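You operate a simulated robot arm through the tools that you are given. There is no shell and no other tool. Be economical: measure what you need, move in short steps, check, and stop when the job is done.

Carry out the task below with a simulated robot arm. There is one attempt and no reset: what you move stays moved.

TASK
Stand both bottles and the flask in the bottle crate, then slide it to the back of the workbench.
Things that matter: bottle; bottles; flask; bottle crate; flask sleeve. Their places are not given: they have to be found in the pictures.

Only the result counts: the job must be done as asked and must still hold three seconds after the hand-in. Knocking over, shifting, dropping, spilling or breaking anything else fails it.

THE ROBOT
A 7-joint arm with a two-finger parallel gripper, fixed in place. Base frame: the origin is at the foot of the arm, x ahead of it, y to its left, z up; the work surface is at about z = 860. Lengths are in mm, angles in degrees, forces in N, time in s.
With the tool pointing down near the work surface it reaches from about 300 to 700 mm from the base axis. Its first joint turns from -66.0 to 66.0 degrees. Payload 1.57 kg.
The TCP is the grasp point between the finger pads, 30 mm short of the fingertips. In the tool frame z runs along the fingers and y along their closing line. Largest opening 110 mm; finger width 24, thickness 12; the body of the gripper, 48 by 112 mm, starts 78 mm behind the TCP.
Orientation is told as [roll, pitch, yaw] about the base's x, y, z axes, in that order, counted from this pose: with the fingers straight down and closing along the base's y, the tool's x points along the base's -x, its y along +y and its z along -z.

THE INTERFACE
- The arm moves only by the tool nudge_tool. Its argument "increments" is a list of rows, each a list of 7 numbers: the turn, a rotation vector about the base's x, y, z in degrees, then the shift along the base's x, y, z in mm, then the closure in counts, from 0 (fully open) to 255 (shut). In form: [[rx, ry, rz, dx, dy, dz, hand], ...]. A call has 1 to 12 rows; each row is the pose to reach, as a shift and turn from the pose commanded when the call began. A row lasts 0.2 s, in which the tool goes at most 50 mm and 8.6 degrees; a call with a longer step from one row to the next is refused whole, and so is a gripper value outside its range. Where a pose cannot be reached the arm comes as near as it can. A force on the tool above 60 N (or 10 N above the force at the start of the call, whichever is more), or a blocked arm, ends the call early, and 0.2 s more pass. The fingers move at their own pace (about 108 mm/s each) and stop on an object; they squeeze with about 24 N. The grip force told is the motor's: it shows also when the fingers shut on nothing. Time passes only in rows, and 0.2 s behind the last, so rows that repeat a pose let the fingers close. It gives the time, the measured TCP pose, the force on the tool (base axes), the opening and the grip force at its end, in the units of the frame above (readings bear some noise), and new pictures: "views" is both (left out), scene, wrist or none.
- Cameras (640 x 400 px; columns grow to the right, rows downward): "scene" is fixed at [178.2, -408.3, 1397.5]; the picture's right is [0.61, -0.80, 0.00], its down [-0.51, -0.39, -0.77] and it looks along [0.61, 0.47, -0.64] (base axes); focal length 324 px, centre (320, 200). "wrist" rides on the gripper at [70, 16, -141] in the tool frame; the picture's right is [-0.23, 0.97, 0.00], its down [-0.86, -0.20, -0.48] and it looks along [-0.47, -0.11, 0.88] (tool axes); focal length 222 px, centre (320, 200).
- pixel_to_xyz(camera, pixels): for up to 12 pixels [column, row] of the newest picture of that camera ("zoom" is the newest enlarged one), the place [x, y, z] in the base frame of the surface seen there, good to about 2 mm. It takes no simulated time.
- enlarge(camera, box): a new picture of the part [left, top, right, bottom] of that camera's present view, enlarged. It takes no simulated time.
- finish_job(): hands the job in; it is judged then, once.

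Go step by step. Measure first, check grasps and placings, and put right what went wrong. The budget is 80 turns and 170 pictures, counting those below and the enlarged ones. Unless the task says otherwise, let go and move clear before handing in, and close with one line.

The tools are called after "Call:" by a JSON object that holds its "method" and its "body". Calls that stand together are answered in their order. nudge_tool: Moves the arm, as the interface text tells. Its arguments: {"type":"object","properties":{"increments":{"type":"array"},"views":{"type":"string","enum":["both","scene","wrist","none"]}},"required":["increments"]} The other tools are called the same way: pixel_to_xyz (camera, pixels) gives the place of the surface under pixels of a picture; enlarge (camera, box) takes an enlarged picture of a part of a camera's view; finish_job () hands the job in.

At the start:

```text
clock: 0.0
tcp_pos: [361.6, -151.0, 1198.2]
ee_rot: [-0.1, 0.0, 0.0]
wrist_force: [0.7, -0.3, -0.3]
finger_gap: 110.2
grip_force: 0.1
```

scene: 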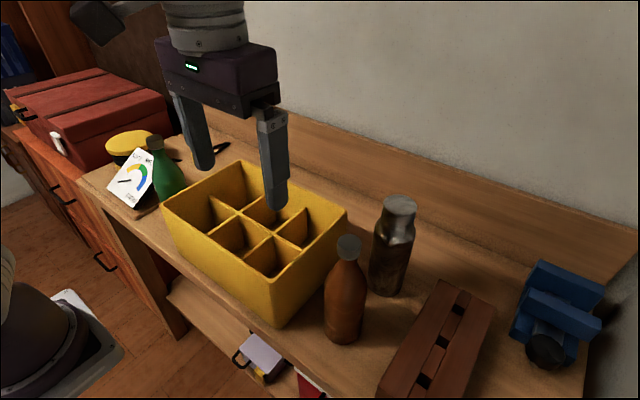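
wrist: 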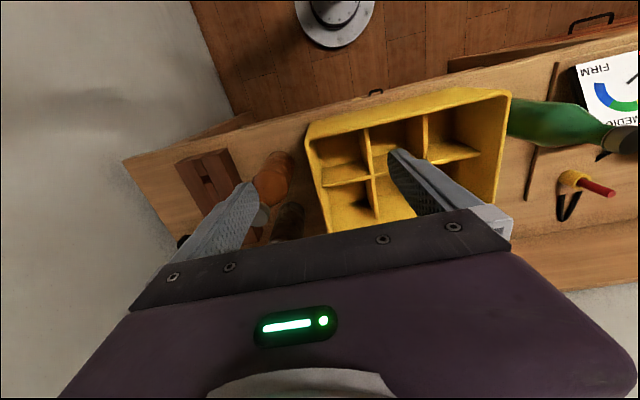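

The scene shows a yellow six-cell crate, a brown bottle (345,290), a dark flask or bottle (393,245) and a green bottle (165,170). I'll enlarge the key areas to identify them and measure.

Call:
{"method": "enlarge", "body": {"camera": "scene", "box": [150, 140, 430, 350]}}

Call:
{"method": "enlarge", "body": {"camera": "scene", "box": [80, 110, 260, 230]}}

Call:
{"method": "pixel_to_xyz", "body": {"camera": "scene", "pixels": [[163, 207], [240, 162], [346, 211], [271, 284], [272, 326], [349, 242], [344, 290], [399, 202], [395, 240], [384, 294], [345, 342], [153, 141]]}}

Call:
{"method": "pixel_to_xyz", "body": {"camera": "scene", "pixels": [[230, 237], [268, 258], [200, 215], [257, 210], [290, 230], [215, 190], [240, 208], [274, 234], [110, 180], [300, 160], [480, 215], [170, 180]]}}

```text
1.90 times, centred on (290, 245) of scene
```

zoom: 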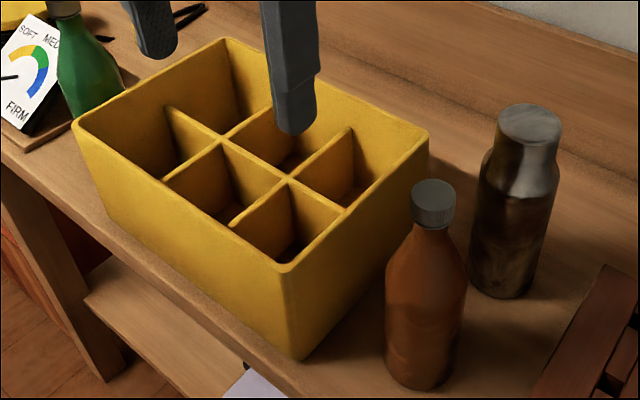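

```text
3.33 times, centred on (170, 170) of scene
```

zoom: 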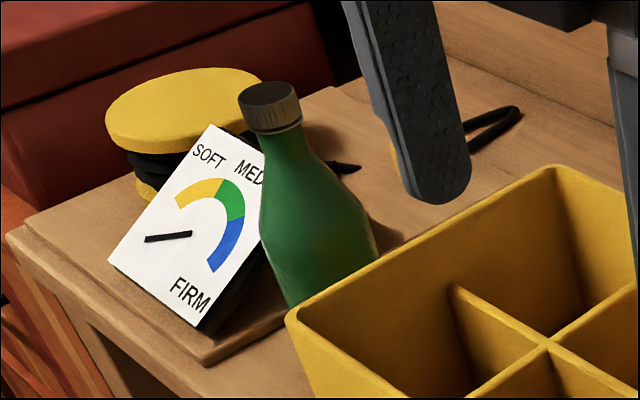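

```text
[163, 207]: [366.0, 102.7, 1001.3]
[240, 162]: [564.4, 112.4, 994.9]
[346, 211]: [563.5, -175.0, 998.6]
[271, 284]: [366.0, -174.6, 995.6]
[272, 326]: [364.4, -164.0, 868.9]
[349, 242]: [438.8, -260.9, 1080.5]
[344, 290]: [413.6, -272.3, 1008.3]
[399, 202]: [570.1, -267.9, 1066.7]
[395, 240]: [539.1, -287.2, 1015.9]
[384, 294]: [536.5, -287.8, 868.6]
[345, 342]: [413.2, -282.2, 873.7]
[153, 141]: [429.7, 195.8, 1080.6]
```

```text
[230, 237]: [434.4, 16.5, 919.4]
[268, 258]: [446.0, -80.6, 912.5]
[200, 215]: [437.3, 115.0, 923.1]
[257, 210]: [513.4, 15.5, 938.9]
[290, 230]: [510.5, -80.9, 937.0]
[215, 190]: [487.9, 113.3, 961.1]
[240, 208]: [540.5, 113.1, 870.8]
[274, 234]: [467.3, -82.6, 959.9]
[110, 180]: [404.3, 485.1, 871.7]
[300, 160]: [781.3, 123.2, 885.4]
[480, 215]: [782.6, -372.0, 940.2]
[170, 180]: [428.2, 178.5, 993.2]
```

The crate spans about x 366–564, y −175…113, with its rim at z≈998. I'll look closer at the flask, the brown bottle and the area behind the crate.

Call:
{"method": "enlarge", "body": {"camera": "scene", "box": [310, 180, 440, 350]}}

Call:
{"method": "enlarge", "body": {"camera": "wrist", "box": [160, 80, 640, 260]}}

Call:
{"method": "pixel_to_xyz", "body": {"camera": "wrist", "pixels": [[597, 188], [570, 176], [566, 220], [535, 200], [200, 160], [185, 242], [265, 215], [290, 220], [273, 185], [290, 160], [620, 135], [640, 250]]}}

Call:
{"method": "pixel_to_xyz", "body": {"camera": "scene", "pixels": [[377, 262], [411, 262], [377, 228], [411, 235], [325, 300], [366, 300], [336, 243], [362, 243], [385, 202], [416, 205], [340, 258], [360, 258]]}}

```text
2.35 times, centred on (375, 265) of scene
```

zoom: 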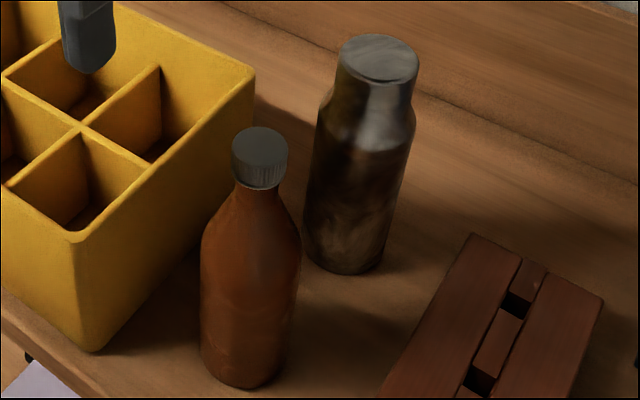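

```text
1.33 times, centred on (400, 170) of wrist
```

zoom: 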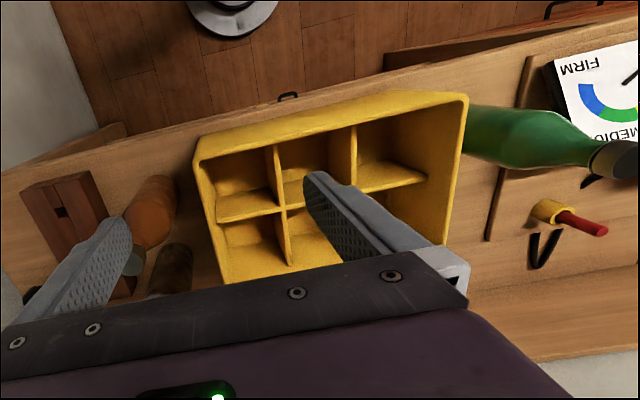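

```text
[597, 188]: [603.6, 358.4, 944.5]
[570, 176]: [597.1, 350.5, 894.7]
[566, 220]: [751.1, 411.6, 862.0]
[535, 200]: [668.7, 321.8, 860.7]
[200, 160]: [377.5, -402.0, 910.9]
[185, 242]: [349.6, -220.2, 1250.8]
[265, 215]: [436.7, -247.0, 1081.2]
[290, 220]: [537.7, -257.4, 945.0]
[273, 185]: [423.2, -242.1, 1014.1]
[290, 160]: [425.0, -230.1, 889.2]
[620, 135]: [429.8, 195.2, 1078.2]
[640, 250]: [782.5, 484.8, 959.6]
```

```text
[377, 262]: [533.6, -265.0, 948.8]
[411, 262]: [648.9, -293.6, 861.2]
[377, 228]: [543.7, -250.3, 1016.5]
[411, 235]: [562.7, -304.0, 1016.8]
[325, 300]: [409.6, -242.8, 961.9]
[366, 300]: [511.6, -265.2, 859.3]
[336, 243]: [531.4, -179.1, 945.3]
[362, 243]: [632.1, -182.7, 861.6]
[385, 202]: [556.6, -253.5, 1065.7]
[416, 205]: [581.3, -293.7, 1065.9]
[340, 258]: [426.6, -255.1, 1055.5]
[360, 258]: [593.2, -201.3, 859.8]
```

All three stand upright: green at about (428,190), brown at about (437,-258) and the flask at about (567,-273). I'll move the hand over to look at the flask and brown bottle from above.

Call:
{"method": "nudge_tool", "body": {"increments": [[0, 0, 0, 25, -40, 10, 0], [0, 0, 0, 50, -80, 20, 0], [0, 0, 0, 75, -110, 30, 0], [0, 0, 0, 80, -124, 40, 0]]}}

```text
clock: 1.0
tcp_pos: [443.0, -275.4, 1239.6]
ee_rot: [0.0, 0.1, 0.0]
wrist_force: [-0.1, 0.8, -0.4]
finger_gap: 110.0
grip_force: 0.1
```

scene: 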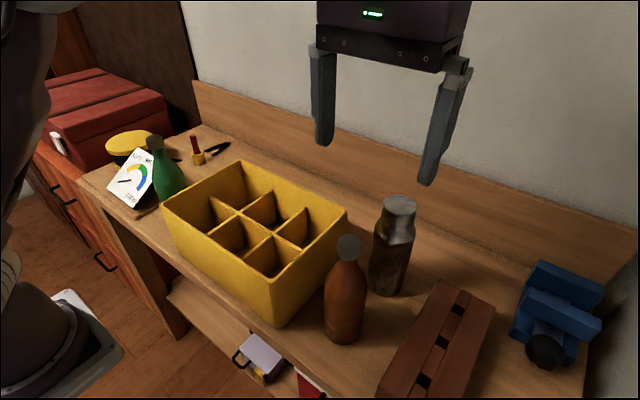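
wrist: 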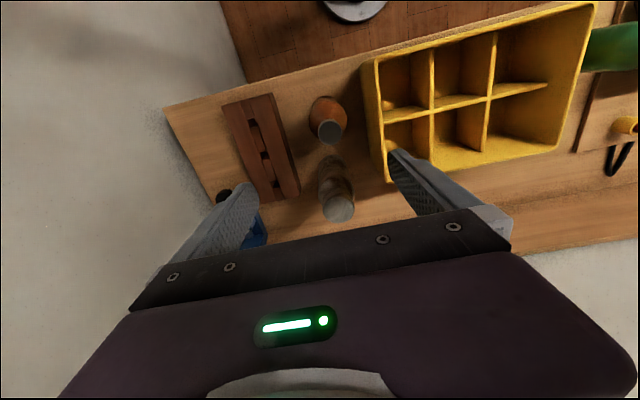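

Call:
{"method": "enlarge", "body": {"camera": "wrist", "box": [360, 0, 600, 190]}}

Call:
{"method": "pixel_to_xyz", "body": {"camera": "wrist", "pixels": [[331, 132], [320, 132], [342, 132], [331, 122], [331, 143], [339, 208], [323, 207], [354, 206], [339, 193], [339, 219], [332, 105], [338, 175]]}}

Call:
{"method": "pixel_to_xyz", "body": {"camera": "wrist", "pixels": [[400, 75], [460, 55], [520, 45], [403, 130], [460, 130], [515, 115], [374, 90], [432, 80], [492, 65], [546, 83], [462, 103], [589, 10]]}}

Call:
{"method": "enlarge", "body": {"camera": "wrist", "box": [260, 80, 400, 240]}}

```text
2.11 times, centred on (480, 95) of wrist
```

zoom: 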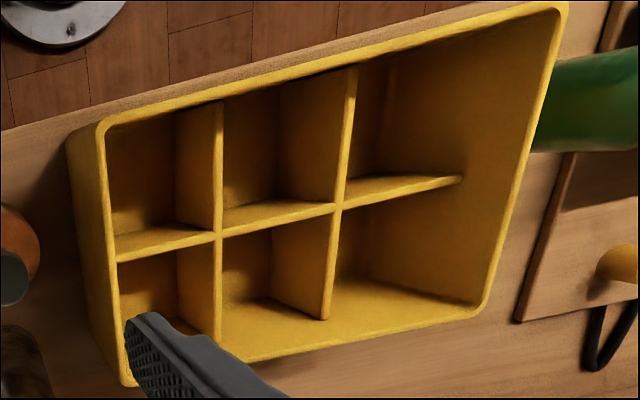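

```text
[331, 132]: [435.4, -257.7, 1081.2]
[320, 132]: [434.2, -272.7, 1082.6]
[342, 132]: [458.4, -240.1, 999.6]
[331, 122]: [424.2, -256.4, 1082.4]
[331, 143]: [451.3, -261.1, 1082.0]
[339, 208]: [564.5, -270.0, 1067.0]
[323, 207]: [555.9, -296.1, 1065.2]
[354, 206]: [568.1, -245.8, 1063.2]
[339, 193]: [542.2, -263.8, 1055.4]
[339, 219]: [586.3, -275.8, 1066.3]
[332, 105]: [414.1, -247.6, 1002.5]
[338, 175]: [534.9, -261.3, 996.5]
```

```text
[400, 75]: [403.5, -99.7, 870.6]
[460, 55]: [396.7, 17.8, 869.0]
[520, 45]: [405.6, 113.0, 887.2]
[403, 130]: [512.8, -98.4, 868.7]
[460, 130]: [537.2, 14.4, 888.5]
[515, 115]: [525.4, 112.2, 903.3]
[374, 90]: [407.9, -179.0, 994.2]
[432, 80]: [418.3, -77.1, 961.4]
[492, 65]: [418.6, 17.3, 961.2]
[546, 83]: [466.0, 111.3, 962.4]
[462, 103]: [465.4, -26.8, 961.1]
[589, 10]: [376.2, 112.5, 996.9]
```

```text
2.50 times, centred on (330, 160) of wrist
```

zoom: 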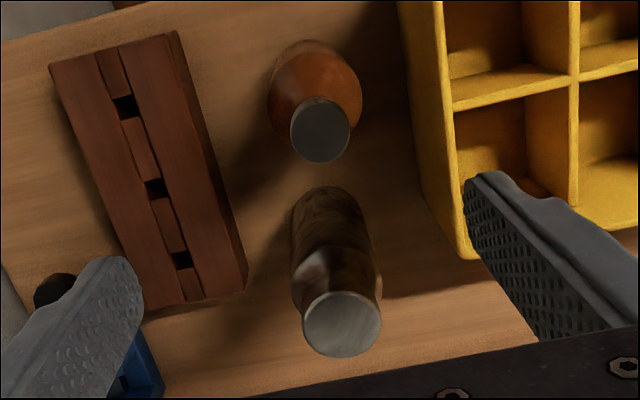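

Cell centres are at x≈417/514 and y≈−125/−30/64, and divider tops are at 961. The flask axis is near (566,−272), so I'll go above it and descend open to z≈1032.

Call:
{"method": "nudge_tool", "body": {"increments": [[0, 0, 0, 42, 1, 0, 0], [0, 0, 0, 84, 2, 0, 0], [0, 0, 0, 124, 3, 0, 0], [0, 0, 0, 124, 3, -45, 0], [0, 0, 0, 124, 3, -90, 0], [0, 0, 0, 124, 3, -130, 0], [0, 0, 0, 124, 3, -165, 0], [0, 0, 0, 124, 3, -190, 0], [0, 0, 0, 124, 3, -206, 0], [0, 0, 0, 124, 3, -206, 0]]}}

```text
clock: 3.2
tcp_pos: [565.3, -273.2, 1031.3]
ee_rot: [-0.1, 0.1, 0.0]
wrist_force: [-1.0, 0.4, -0.5]
finger_gap: 109.9
grip_force: 0.0
out of reach, approached as far as the arm can: row 1, 2, 3, 4, 5
```

scene: 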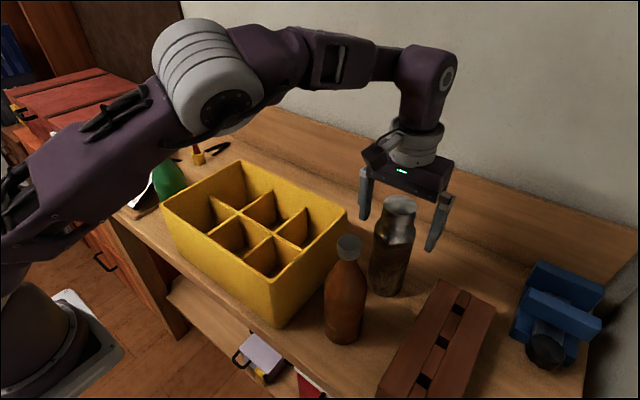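
wrist: 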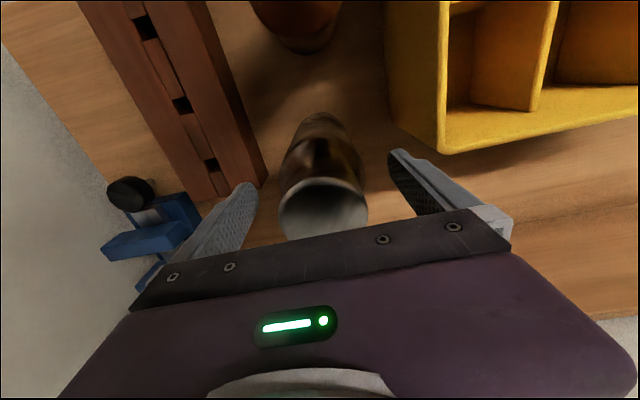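

The fingers straddle the flask, which is centred. I'll close gradually to feel for contact.

Call:
{"method": "nudge_tool", "body": {"increments": [[0, 0, 0, 0, 0, 0, 60], [0, 0, 0, 0, 0, 0, 95], [0, 0, 0, 0, 0, 0, 110], [0, 0, 0, 0, 0, 0, 120], [0, 0, 0, 0, 0, 0, 120]]}}

```text
clock: 4.4
tcp_pos: [566.0, -273.1, 1032.0]
ee_rot: [0.1, -0.1, 0.0]
wrist_force: [1.1, 1.4, 0.0]
finger_gap: 69.3
grip_force: 23.8
```

scene: 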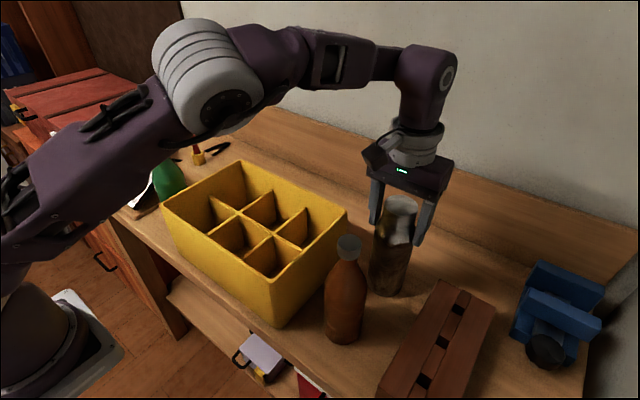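
wrist: 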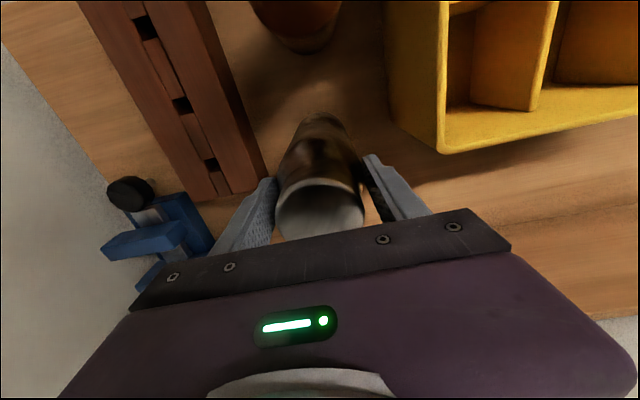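

It's gripped at 69 mm with 24 N. I'll close fully and lift 20 mm as a test.

Call:
{"method": "nudge_tool", "body": {"increments": [[0, 0, 0, 0, 0, 0, 150], [0, 0, 0, 0, 0, 8, 150], [0, 0, 0, 0, 0, 20, 150], [0, 0, 0, 0, 0, 20, 150]]}}

Call:
{"method": "enlarge", "body": {"camera": "scene", "box": [330, 170, 470, 320]}}

```text
clock: 5.4
tcp_pos: [566.8, -273.7, 1051.2]
ee_rot: [-0.1, 0.1, 0.0]
wrist_force: [-0.2, 0.1, -3.7]
finger_gap: 69.1
grip_force: 23.9
```

scene: 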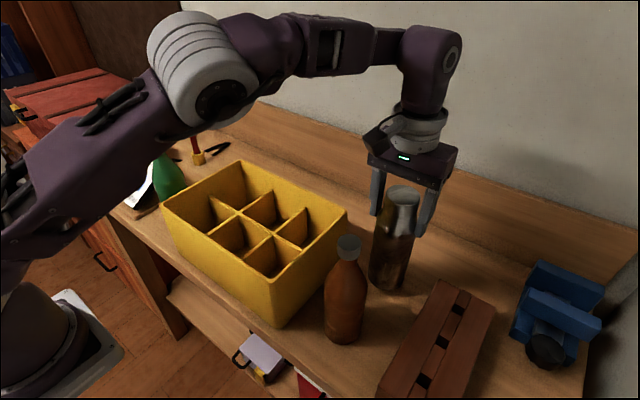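
wrist: 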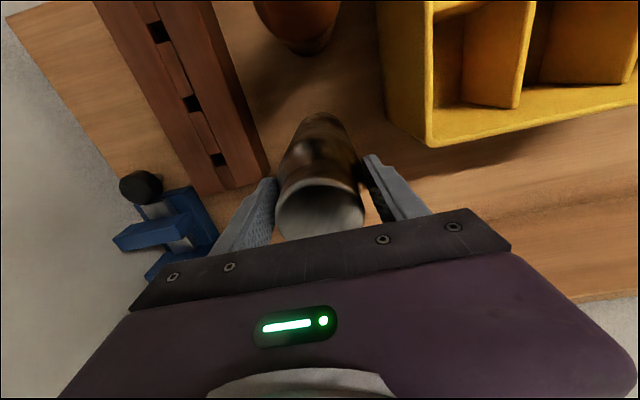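

```text
2.67 times, centred on (400, 245) of scene
```

zoom: 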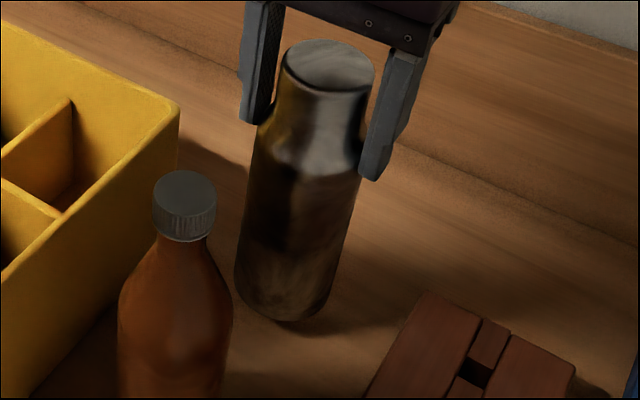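

The flask is firmly held and its bottom is clear. Reach limits height out here, so I'll rise while drawing in between the crate and the brown bottle.

Call:
{"method": "nudge_tool", "body": {"increments": [[0, 0, 0, 0, 0, 30, 150], [0, 0, 0, -10, 12, 48, 150], [0, 0, 0, -28, 32, 58, 150], [0, 0, 0, -44, 46, 75, 150], [0, 0, 0, -46, 46, 100, 150], [0, 0, 0, -46, 46, 122, 150], [0, 0, 0, -46, 46, 138, 150], [0, 0, 0, -46, 46, 138, 150]]}}

```text
clock: 7.2
tcp_pos: [521.2, -227.4, 1190.1]
ee_rot: [0.0, 0.0, 0.0]
wrist_force: [0.5, -0.1, -3.7]
finger_gap: 69.5
grip_force: 24.0
```

scene: 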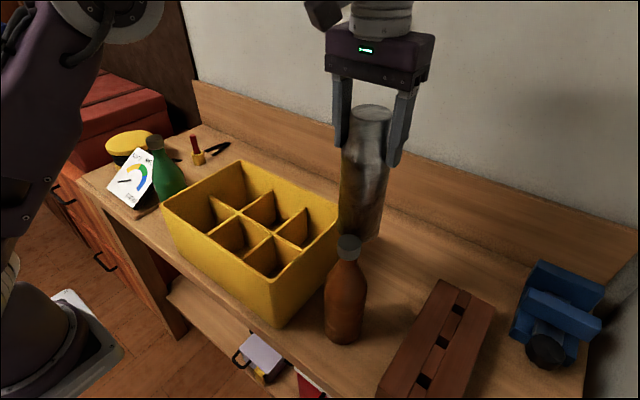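
wrist: 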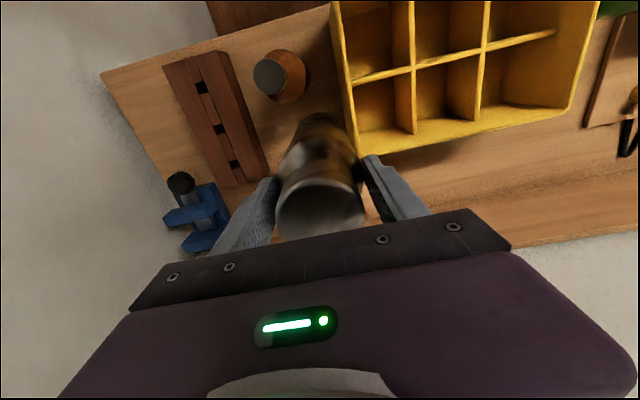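

The bottom is now at about z 1018, above the rim. Next I move over the back-right cell (514,−126) and lower to just above the floor.

Call:
{"method": "nudge_tool", "body": {"increments": [[0, 0, 0, -3, 40, 5, 150], [0, 0, 0, -6, 80, 5, 150], [0, 0, 0, -6, 100, 5, 150], [0, 0, 0, -6, 100, 0, 150], [0, 0, 0, -6, 100, -30, 150], [0, 0, 0, -6, 100, -60, 150], [0, 0, 0, -6, 100, -90, 150], [0, 0, 0, -6, 100, -115, 150], [0, 0, 0, -6, 100, -132, 150], [0, 0, 0, -6, 100, -141, 150], [0, 0, 0, -6, 100, -141, 150]]}}

```text
clock: 9.6
tcp_pos: [514.8, -126.7, 1051.5]
ee_rot: [-0.1, 0.0, 0.0]
wrist_force: [0.2, -0.8, -3.4]
finger_gap: 69.5
grip_force: 24.1
```

scene: 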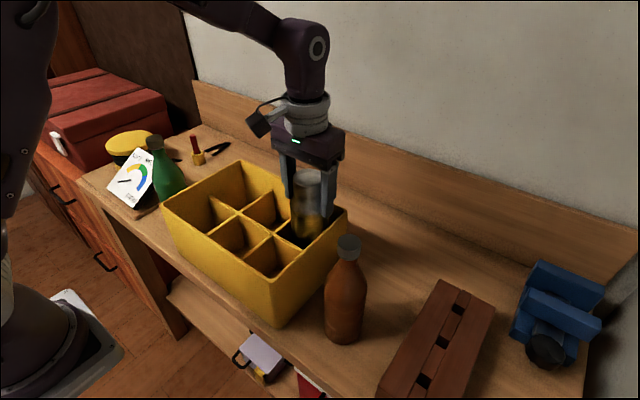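
wrist: 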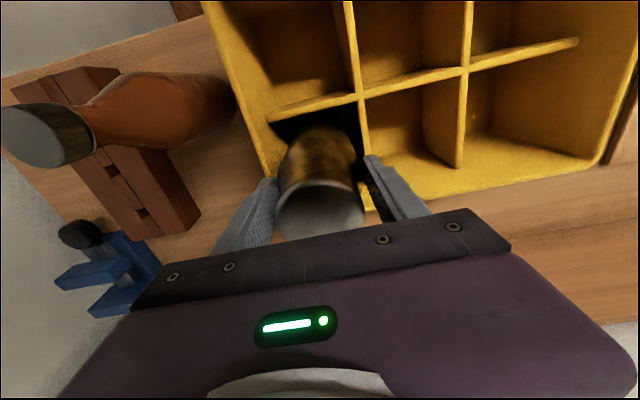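

It hangs free, centred in the cell. I'll lower slowly until the floor carries it.

Call:
{"method": "nudge_tool", "body": {"increments": [[0, 0, 0, 0, 0, -4, 150], [0, 0, 0, 0, 0, -6, 150], [0, 0, 0, 0, 0, -8, 150], [0, 0, 0, 0, 0, -8, 150]], "views": "none"}}

```text
clock: 10.6
tcp_pos: [514.5, -126.5, 1042.1]
ee_rot: [0.0, 0.0, -0.1]
wrist_force: [0.0, -0.2, -3.7]
finger_gap: 69.6
grip_force: 23.7
```

Call:
{"method": "nudge_tool", "body": {"increments": [[0, 0, 0, 0, 0, -1, 150], [0, 0, 0, 0, 0, -2, 150], [0, 0, 0, 0, 0, -3, 150], [0, 0, 0, 0, 0, -3, 150]], "views": "none"}}

```text
clock: 11.6
tcp_pos: [514.6, -125.7, 1038.7]
ee_rot: [0.0, -0.1, 0.0]
wrist_force: [-1.2, 1.3, 10.5]
finger_gap: 69.2
grip_force: 24.2
```

The floor is reached (force flipped to +10 N). I'll open and retreat upward.

Call:
{"method": "nudge_tool", "body": {"increments": [[0, 0, 0, 0, 0, 0, 110], [0, 0, 0, 0, 0, 0, 60], [0, 0, 0, 0, 0, 0, 20], [0, 0, 0, 0, 0, 30, 20], [0, 0, 0, 0, 0, 75, 0], [0, 0, 0, 0, 0, 120, 0], [0, 0, 0, 0, 0, 150, 0]]}}

Call:
{"method": "enlarge", "body": {"camera": "scene", "box": [150, 140, 430, 350]}}

```text
clock: 13.2
tcp_pos: [513.0, -127.0, 1188.1]
ee_rot: [0.0, -0.1, -0.1]
wrist_force: [0.5, -0.1, -0.1]
finger_gap: 110.0
grip_force: 0.1
```

scene: 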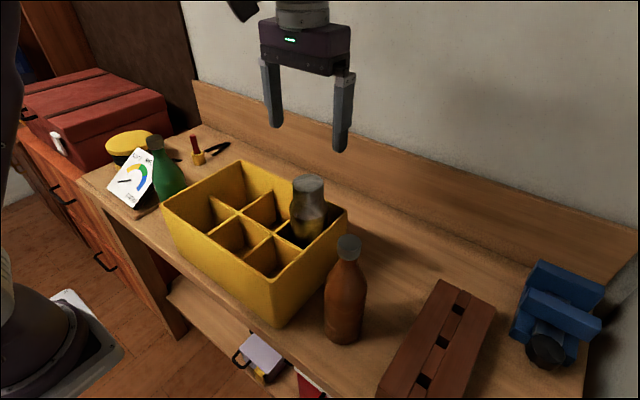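
wrist: 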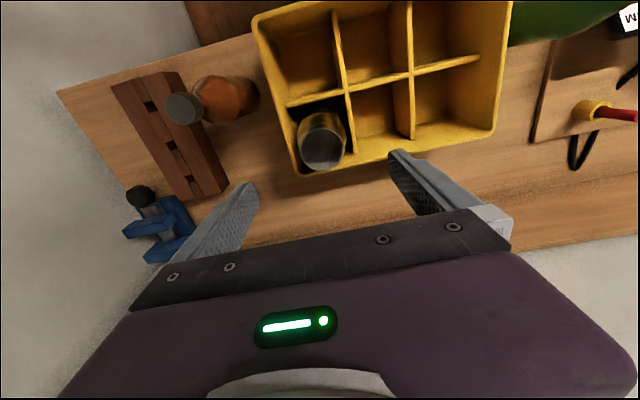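

```text
1.90 times, centred on (290, 245) of scene
```

zoom: 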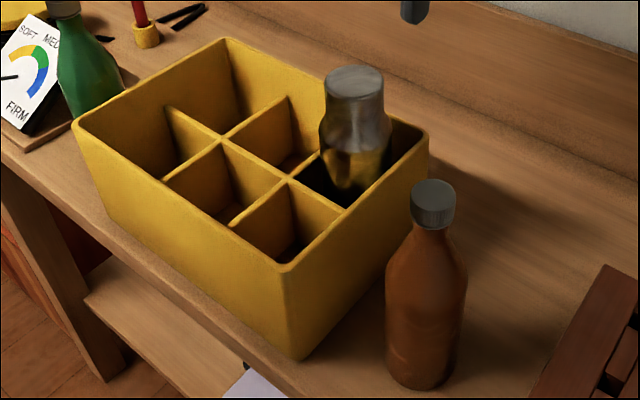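

The flask stands in its cell, but the cell interior now looks dark around (300,230). I'll inspect it.

Call:
{"method": "enlarge", "body": {"camera": "wrist", "box": [250, 70, 400, 180]}}

Call:
{"method": "enlarge", "body": {"camera": "scene", "box": [260, 165, 350, 255]}}

Call:
{"method": "pixel_to_xyz", "body": {"camera": "wrist", "pixels": [[302, 115], [330, 108], [343, 115], [322, 125], [322, 150], [306, 150], [338, 150], [322, 165]]}}

Call:
{"method": "pixel_to_xyz", "body": {"camera": "scene", "pixels": [[285, 232], [300, 240], [322, 225], [307, 225], [330, 210], [307, 185], [293, 180], [322, 182]]}}

```text
3.64 times, centred on (325, 125) of wrist
```

zoom: 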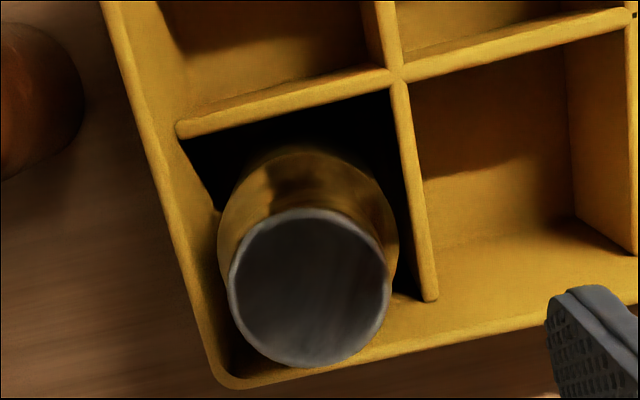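

```text
4.44 times, centred on (305, 210) of scene
```

zoom: 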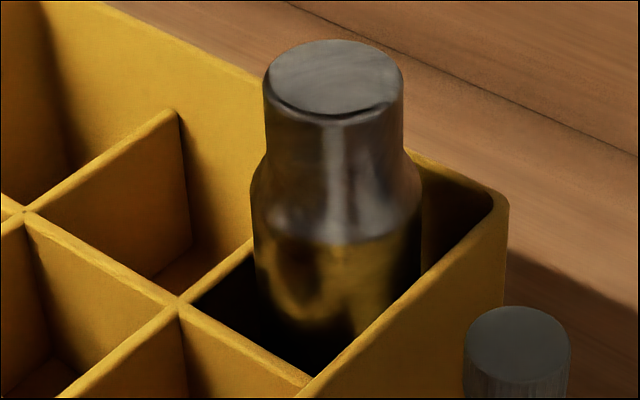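

```text
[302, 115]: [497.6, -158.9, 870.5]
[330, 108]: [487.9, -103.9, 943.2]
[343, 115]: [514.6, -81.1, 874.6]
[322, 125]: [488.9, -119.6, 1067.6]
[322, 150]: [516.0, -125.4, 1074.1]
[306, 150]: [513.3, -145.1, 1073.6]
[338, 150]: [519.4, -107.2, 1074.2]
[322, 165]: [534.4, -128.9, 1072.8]
```

```text
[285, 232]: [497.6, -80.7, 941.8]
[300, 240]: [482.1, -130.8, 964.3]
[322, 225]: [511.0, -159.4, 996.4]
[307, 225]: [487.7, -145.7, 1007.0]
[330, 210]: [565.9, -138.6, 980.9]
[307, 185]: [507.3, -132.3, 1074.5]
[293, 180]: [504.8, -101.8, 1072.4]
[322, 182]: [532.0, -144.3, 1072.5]
```

That is only shadow: the flask is upright at (514,−127). Next is the brown bottle, with its cap at (437,−258) and top at 1082, which I'll grip at the cap and neck with TCP z≈1073.

Call:
{"method": "nudge_tool", "body": {"increments": [[0, 0, 0, -25, -40, 0, 0], [0, 0, 0, -50, -80, 0, 0], [0, 0, 0, -70, -118, 0, 60], [0, 0, 0, -77, -131, 0, 100], [0, 0, 0, -77, -131, -35, 100], [0, 0, 0, -77, -131, -70, 100], [0, 0, 0, -77, -131, -100, 100], [0, 0, 0, -77, -131, -116, 100], [0, 0, 0, -77, -131, -116, 100]]}}

Call:
{"method": "enlarge", "body": {"camera": "scene", "box": [290, 170, 420, 350]}}

```text
clock: 15.2
tcp_pos: [436.2, -257.2, 1071.3]
ee_rot: [0.0, 0.1, -0.1]
wrist_force: [0.5, -0.4, -0.1]
finger_gap: 66.9
grip_force: 0.0
```

scene: 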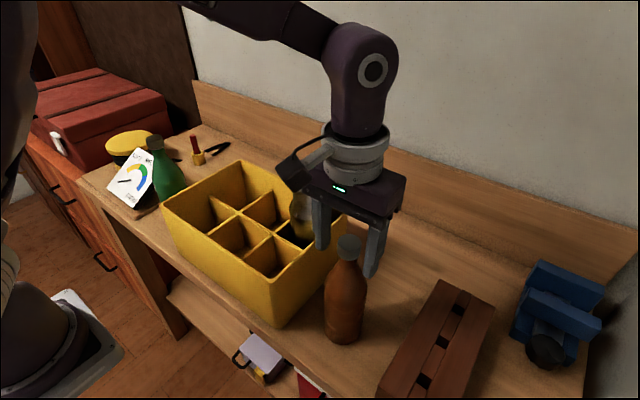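
wrist: 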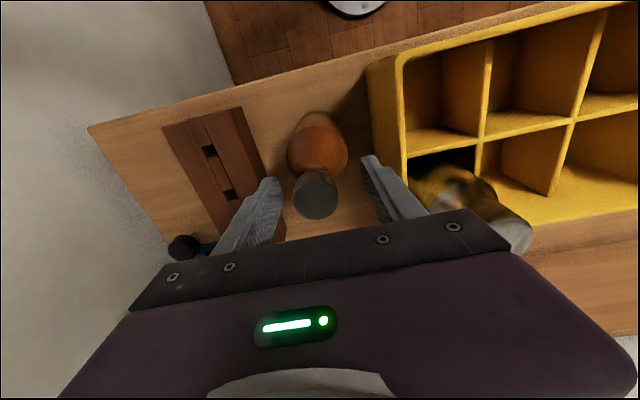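

```text
2.22 times, centred on (355, 260) of scene
```

zoom: 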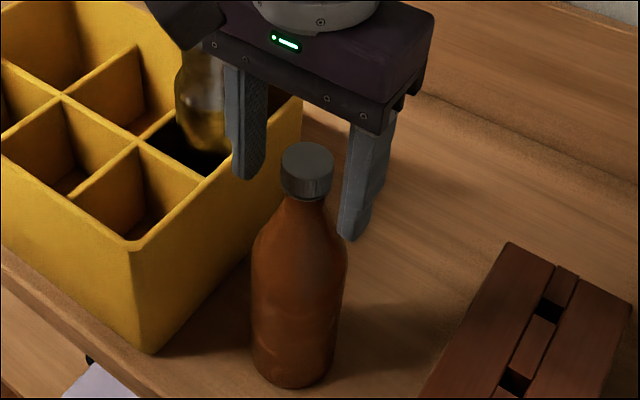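

The cap sits between the fingers. I'll close and test lift.

Call:
{"method": "nudge_tool", "body": {"increments": [[0, 0, 0, 0, 0, 0, 150], [0, 0, 0, 0, 0, 0, 180], [0, 0, 0, 0, 0, 0, 220], [0, 0, 0, 0, 0, 0, 220], [0, 0, 0, 0, 0, 8, 220], [0, 0, 0, 0, 0, 20, 220], [0, 0, 0, 0, 0, 20, 220]]}}

Call:
{"method": "enlarge", "body": {"camera": "scene", "box": [290, 170, 420, 350]}}

```text
clock: 16.8
tcp_pos: [436.5, -257.5, 1091.9]
ee_rot: [0.1, 0.0, 0.1]
wrist_force: [0.4, -0.6, -4.1]
finger_gap: 31.4
grip_force: 24.1
```

scene: 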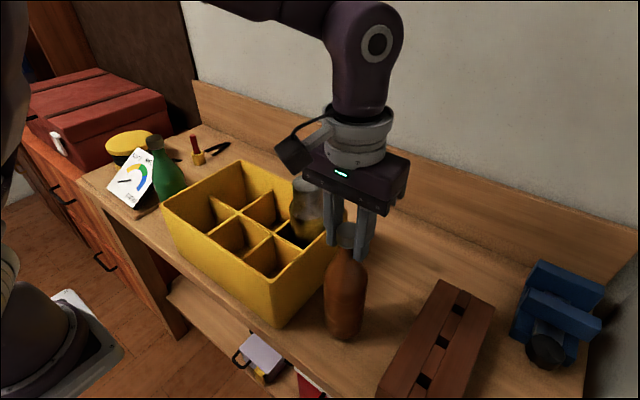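
wrist: 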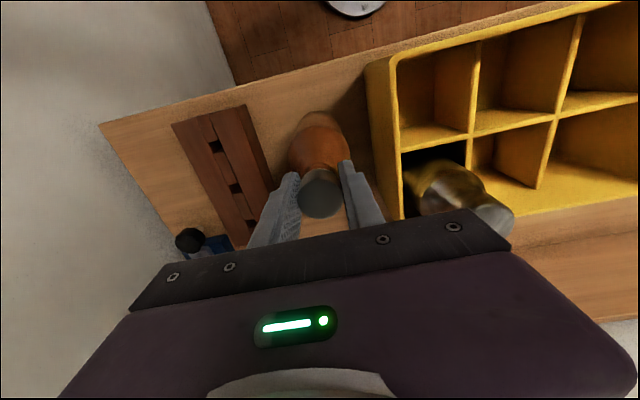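

```text
2.22 times, centred on (355, 260) of scene
```

zoom: 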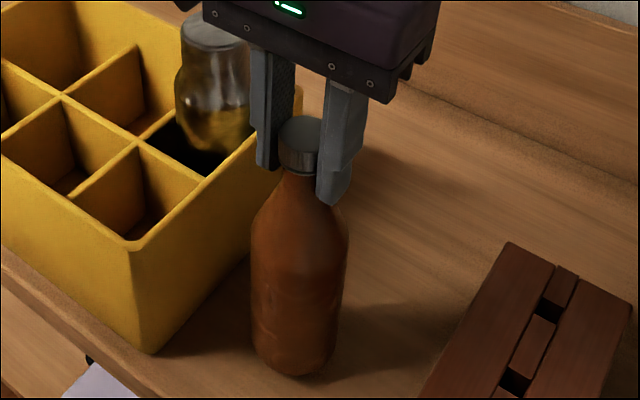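

The brown bottle lifts (−4.1 N, 31 mm gap). I'll raise it to clear the rim, then carry it over the front-right cell (417,−125).

Call:
{"method": "nudge_tool", "body": {"increments": [[0, 0, 0, 0, 0, 30, 220], [0, 0, 0, -5, 0, 65, 220], [0, 0, 0, -10, 0, 100, 220], [0, 0, 0, -15, 0, 130, 220], [0, 0, 0, -20, 0, 145, 220], [0, 0, 0, -20, 35, 145, 220], [0, 0, 0, -20, 75, 145, 220], [0, 0, 0, -20, 110, 145, 220], [0, 0, 0, -20, 132, 145, 220], [0, 0, 0, -20, 132, 145, 220]]}}

```text
clock: 19.0
tcp_pos: [417.2, -123.5, 1236.2]
ee_rot: [0.0, 0.0, 0.0]
wrist_force: [1.2, 0.5, -3.5]
finger_gap: 31.3
grip_force: 24.1
```

scene: 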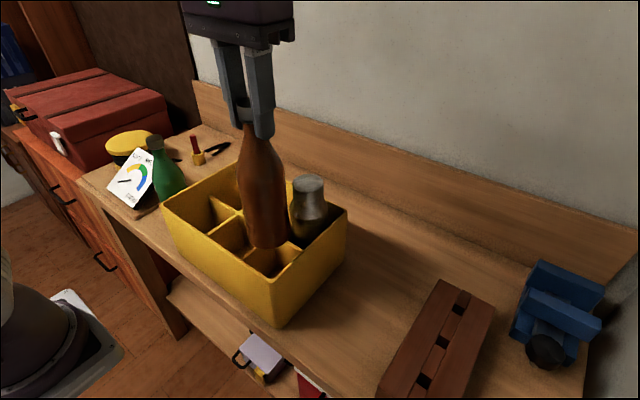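
wrist: 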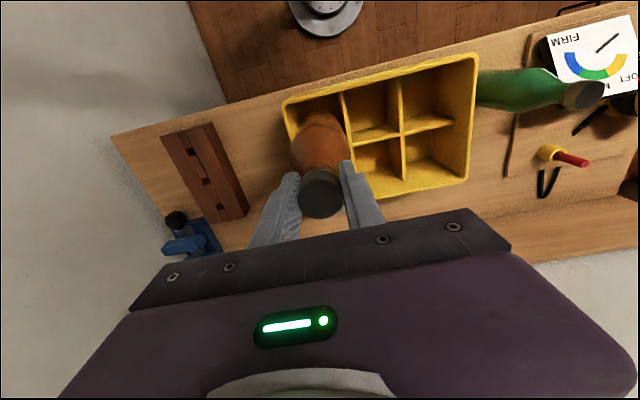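

It's above its cell and plumb. I'll lower it to just above the floor.

Call:
{"method": "nudge_tool", "body": {"increments": [[0, 0, 0, 0, -2, -20, 220], [0, 0, 0, 0, -2, -50, 220], [0, 0, 0, 0, -2, -80, 220], [0, 0, 0, 0, -2, -110, 220], [0, 0, 0, 0, -2, -135, 220], [0, 0, 0, 0, -2, -148, 220], [0, 0, 0, 0, -2, -152, 220], [0, 0, 0, 0, -2, -152, 220]]}}

Call:
{"method": "nudge_tool", "body": {"increments": [[0, 0, 0, 0, 0, -2, 220], [0, 0, 0, 0, 0, -3, 220], [0, 0, 0, 0, 0, -4, 220], [0, 0, 0, 0, 0, -5, 220], [0, 0, 0, 0, 0, -5, 220]], "views": "none"}}

```text
clock: 20.8
tcp_pos: [417.4, -127.8, 1084.8]
ee_rot: [0.0, -0.1, 0.1]
wrist_force: [-0.7, -0.3, -4.4]
finger_gap: 30.8
grip_force: 23.9
```

scene: 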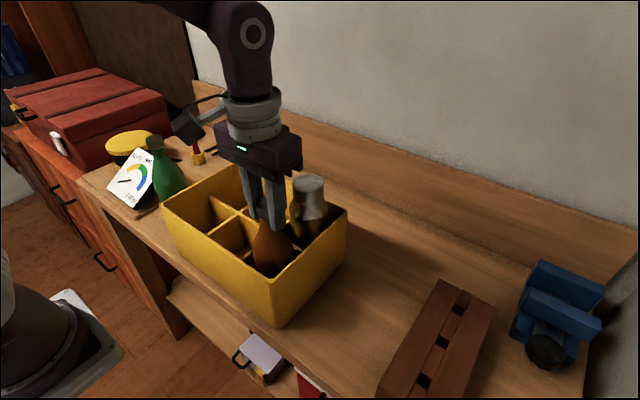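
wrist: 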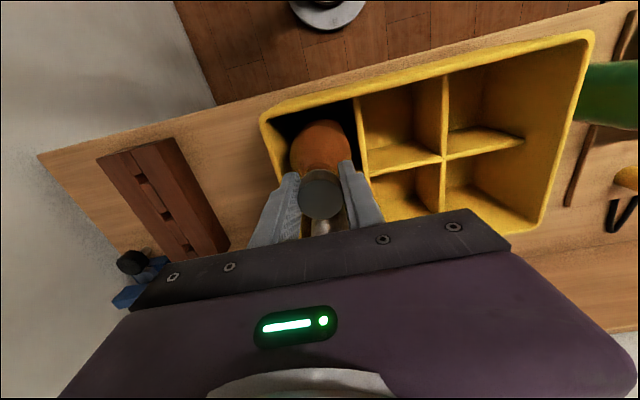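

```text
clock: 22.0
tcp_pos: [417.4, -126.5, 1080.0]
ee_rot: [0.1, 0.0, 0.1]
wrist_force: [-0.1, 0.8, -4.4]
finger_gap: 31.2
grip_force: 24.1
```

Call:
{"method": "nudge_tool", "body": {"increments": [[0, 0, 0, 0, 0, -1, 220], [0, 0, 0, 0, 0, -2, 220], [0, 0, 0, 0, 0, -2, 220]], "views": "none"}}

```text
clock: 22.8
tcp_pos: [417.4, -127.2, 1077.2]
ee_rot: [0.0, 0.0, -0.1]
wrist_force: [0.4, 3.7, 19.3]
finger_gap: 31.6
grip_force: 23.8
```

The floor is reached (+19 N). I'll open and go straight up.

Call:
{"method": "nudge_tool", "body": {"increments": [[0, 0, 0, 0, 0, 1, 180], [0, 0, 0, 0, 0, 1, 120], [0, 0, 0, 0, 0, 1, 90], [0, 0, 0, 0, 0, 35, 90], [0, 0, 0, 0, 0, 75, 90], [0, 0, 0, 0, 0, 110, 90], [0, 0, 0, 0, 0, 130, 60]]}}

Call:
{"method": "pixel_to_xyz", "body": {"camera": "scene", "pixels": [[155, 141], [149, 138], [161, 138], [155, 136], [155, 148]]}}

Call:
{"method": "enlarge", "body": {"camera": "scene", "box": [90, 120, 350, 330]}}

```text
clock: 24.4
tcp_pos: [417.5, -127.7, 1208.7]
ee_rot: [0.0, 0.0, 0.0]
wrist_force: [0.2, 0.4, -0.6]
finger_gap: 84.0
grip_force: 0.0
```

scene: 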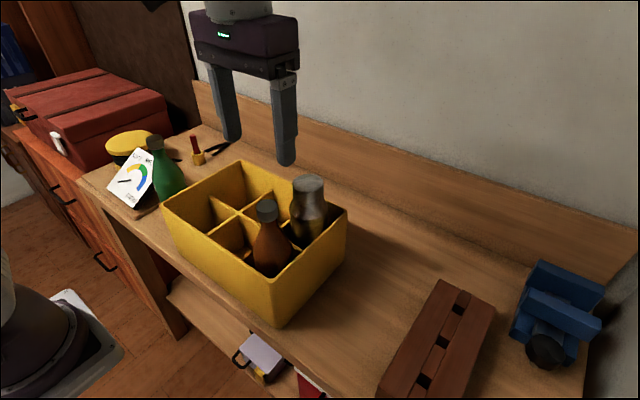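
wrist: 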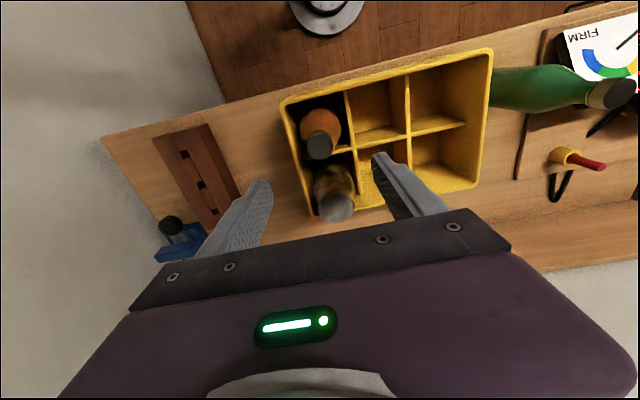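

```text
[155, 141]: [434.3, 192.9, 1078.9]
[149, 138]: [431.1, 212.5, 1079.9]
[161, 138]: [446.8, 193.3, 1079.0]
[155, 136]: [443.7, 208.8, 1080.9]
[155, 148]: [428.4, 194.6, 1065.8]
```

```text
1.90 times, centred on (220, 225) of scene
```

zoom: 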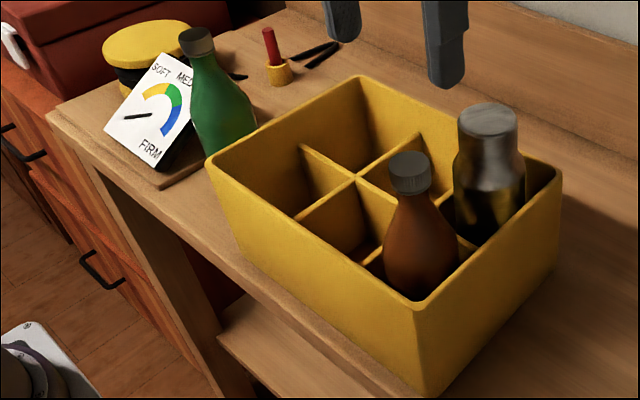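

Brown and flask are both standing in the crate. Now I go above the green bottle (cap at about (439,203)) and measure it and the card next to it.

Call:
{"method": "nudge_tool", "body": {"increments": [[0, 0, 0, 0, 45, 0, 60], [0, 0, 0, 0, 90, 0, 60], [0, 0, 0, 0, 135, 0, 60], [0, 0, 0, 0, 180, 0, 60], [0, 0, 0, 0, 225, 0, 60], [0, 0, 0, 0, 270, 0, 60], [0, 0, 0, 0, 310, 0, 60], [0, 0, 0, 0, 326, 0, 60]]}}

Call:
{"method": "enlarge", "body": {"camera": "wrist", "box": [220, 60, 460, 230]}}

```text
clock: 26.2
tcp_pos: [415.4, 200.6, 1208.1]
ee_rot: [0.0, 0.0, -0.2]
wrist_force: [-0.5, -0.4, 0.4]
finger_gap: 84.2
grip_force: 0.1
```

scene: 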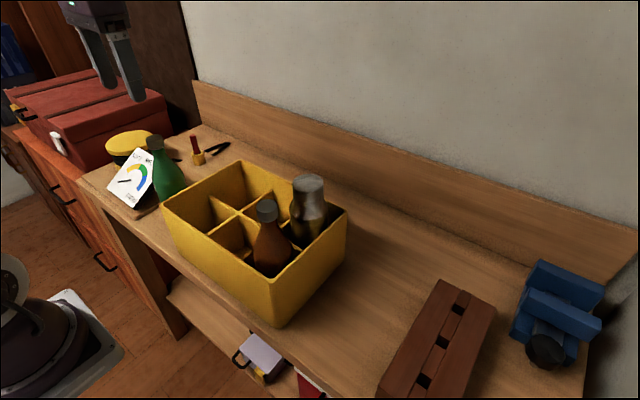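
wrist: 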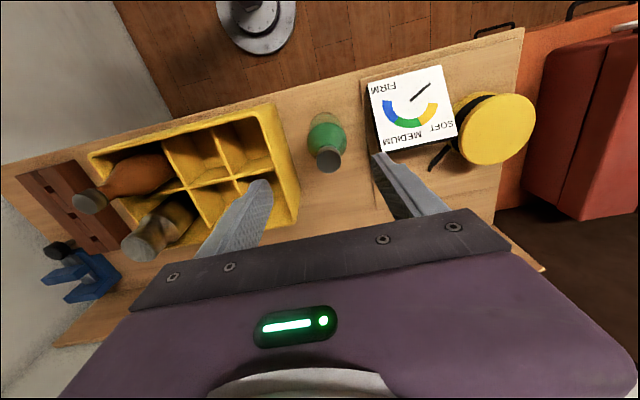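

```text
2.35 times, centred on (340, 145) of wrist
```

zoom: 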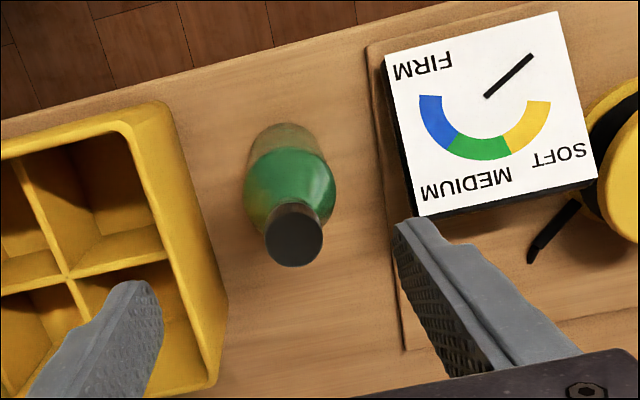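

Call:
{"method": "pixel_to_xyz", "body": {"camera": "wrist", "pixels": [[329, 159], [318, 159], [339, 158], [329, 150], [330, 168], [376, 112], [381, 148], [445, 95], [456, 130], [296, 205], [275, 120], [340, 130]]}}

```text
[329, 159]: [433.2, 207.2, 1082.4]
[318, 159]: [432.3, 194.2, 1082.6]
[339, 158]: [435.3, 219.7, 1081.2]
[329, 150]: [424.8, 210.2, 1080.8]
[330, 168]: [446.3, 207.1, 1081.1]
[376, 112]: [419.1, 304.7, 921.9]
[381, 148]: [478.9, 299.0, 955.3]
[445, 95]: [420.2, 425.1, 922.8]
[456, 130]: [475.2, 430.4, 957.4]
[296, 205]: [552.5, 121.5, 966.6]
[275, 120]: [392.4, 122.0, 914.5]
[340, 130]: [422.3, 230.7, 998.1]
```

Green cap centre is (435,207) with top at 1082, and nothing tall is nearby. I'll descend and grip the cap as before.

Call:
{"method": "nudge_tool", "body": {"increments": [[0, 0, 0, 19, 7, 0, 80], [0, 0, 0, 19, 7, -45, 100], [0, 0, 0, 19, 7, -85, 100], [0, 0, 0, 19, 7, -115, 100], [0, 0, 0, 19, 7, -135, 100], [0, 0, 0, 19, 7, -135, 100]]}}

```text
clock: 27.6
tcp_pos: [433.9, 208.2, 1073.5]
ee_rot: [0.0, 0.0, 0.0]
wrist_force: [-0.5, -0.7, -0.4]
finger_gap: 67.1
grip_force: 0.1
```

scene: 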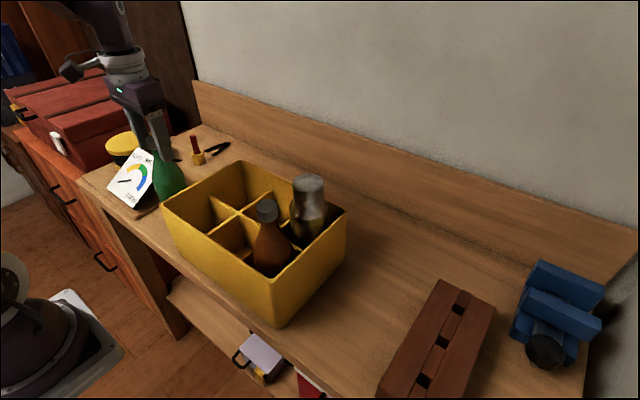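
wrist: 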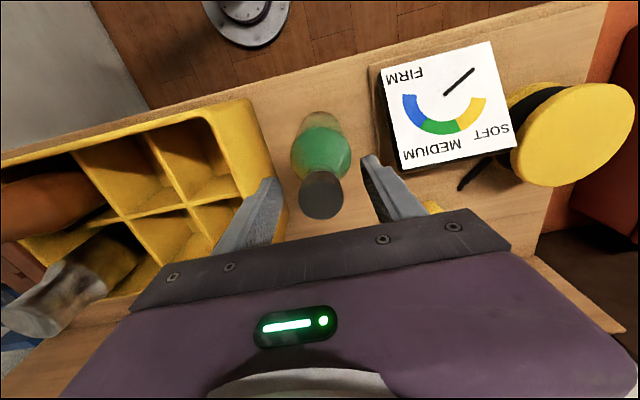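

I'll close, lift and raise clear.

Call:
{"method": "nudge_tool", "body": {"increments": [[0, 0, 0, 0, 0, 0, 150], [0, 0, 0, 0, 0, 0, 180], [0, 0, 0, 0, 0, 0, 220], [0, 0, 0, 0, 0, 0, 220], [0, 0, 0, 0, 0, 10, 220], [0, 0, 0, 0, 0, 30, 220], [0, 0, 0, 0, 0, 60, 220], [0, 0, 0, -5, 0, 95, 220], [0, 0, 0, -10, 0, 130, 220], [0, 0, 0, -17, 0, 160, 220], [0, 0, 0, -17, 0, 163, 220]]}}

```text
clock: 30.0
tcp_pos: [418.6, 207.4, 1236.5]
ee_rot: [0.0, 0.0, 0.0]
wrist_force: [-0.3, 0.3, -4.3]
finger_gap: 31.4
grip_force: 23.5
```

scene: 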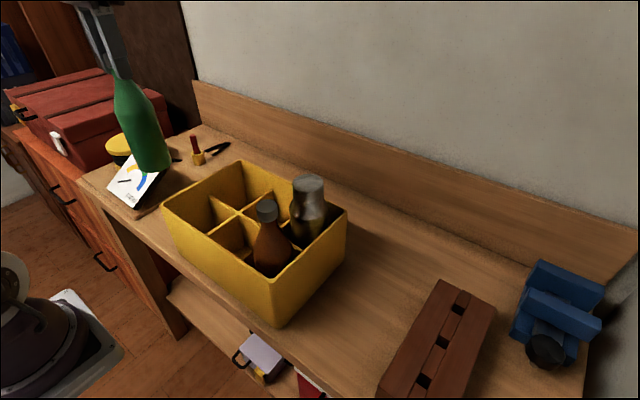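
wrist: 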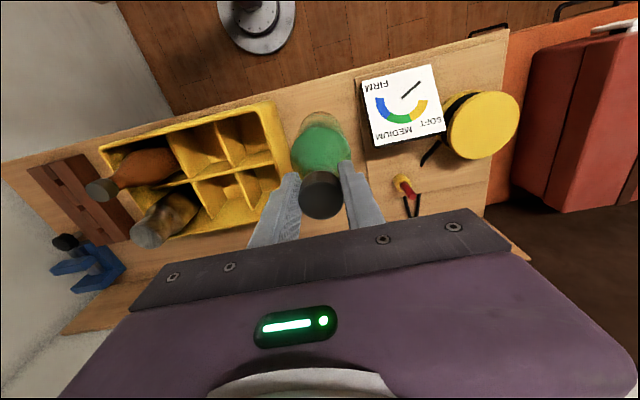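

It's held and high enough. I'll carry it to the front-left cell (417,64) and lower it.

Call:
{"method": "nudge_tool", "body": {"increments": [[0, 0, 0, 0, -40, 0, 220], [0, 0, 0, 0, -85, 0, 220], [0, 0, 0, -1, -125, 0, 220], [0, 0, 0, -1, -143, 0, 220], [0, 0, 0, -1, -143, -5, 220], [0, 0, 0, -1, -143, -35, 220], [0, 0, 0, -1, -143, -70, 220], [0, 0, 0, -1, -143, -105, 220], [0, 0, 0, -1, -143, -135, 220], [0, 0, 0, -1, -143, -150, 220], [0, 0, 0, -1, -143, -153, 220], [0, 0, 0, -1, -143, -153, 220]]}}

Call:
{"method": "nudge_tool", "body": {"increments": [[0, 0, 0, 0, 0, -2, 220], [0, 0, 0, 0, 0, -4, 220], [0, 0, 0, 0, 0, -5, 220], [0, 0, 0, 0, 0, -6, 220], [0, 0, 0, 0, 0, -6, 220]], "views": "none"}}

```text
clock: 32.6
tcp_pos: [417.4, 61.8, 1082.0]
ee_rot: [0.1, 0.0, 0.1]
wrist_force: [0.0, 0.5, -4.2]
finger_gap: 31.2
grip_force: 23.5
```

scene: 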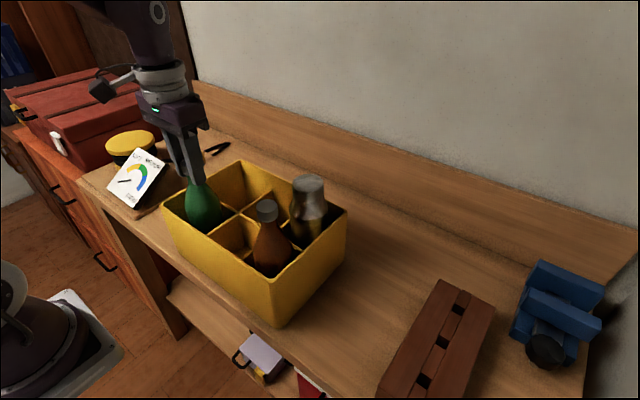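
wrist: 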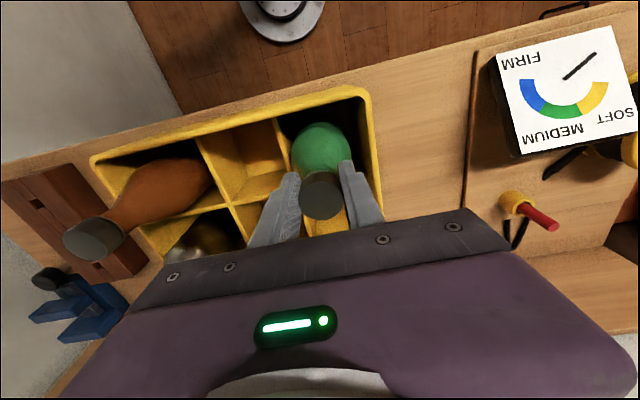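

```text
clock: 33.8
tcp_pos: [419.2, 63.1, 1077.3]
ee_rot: [0.0, -0.1, -0.1]
wrist_force: [2.0, -0.3, 19.5]
finger_gap: 31.4
grip_force: 24.2
```

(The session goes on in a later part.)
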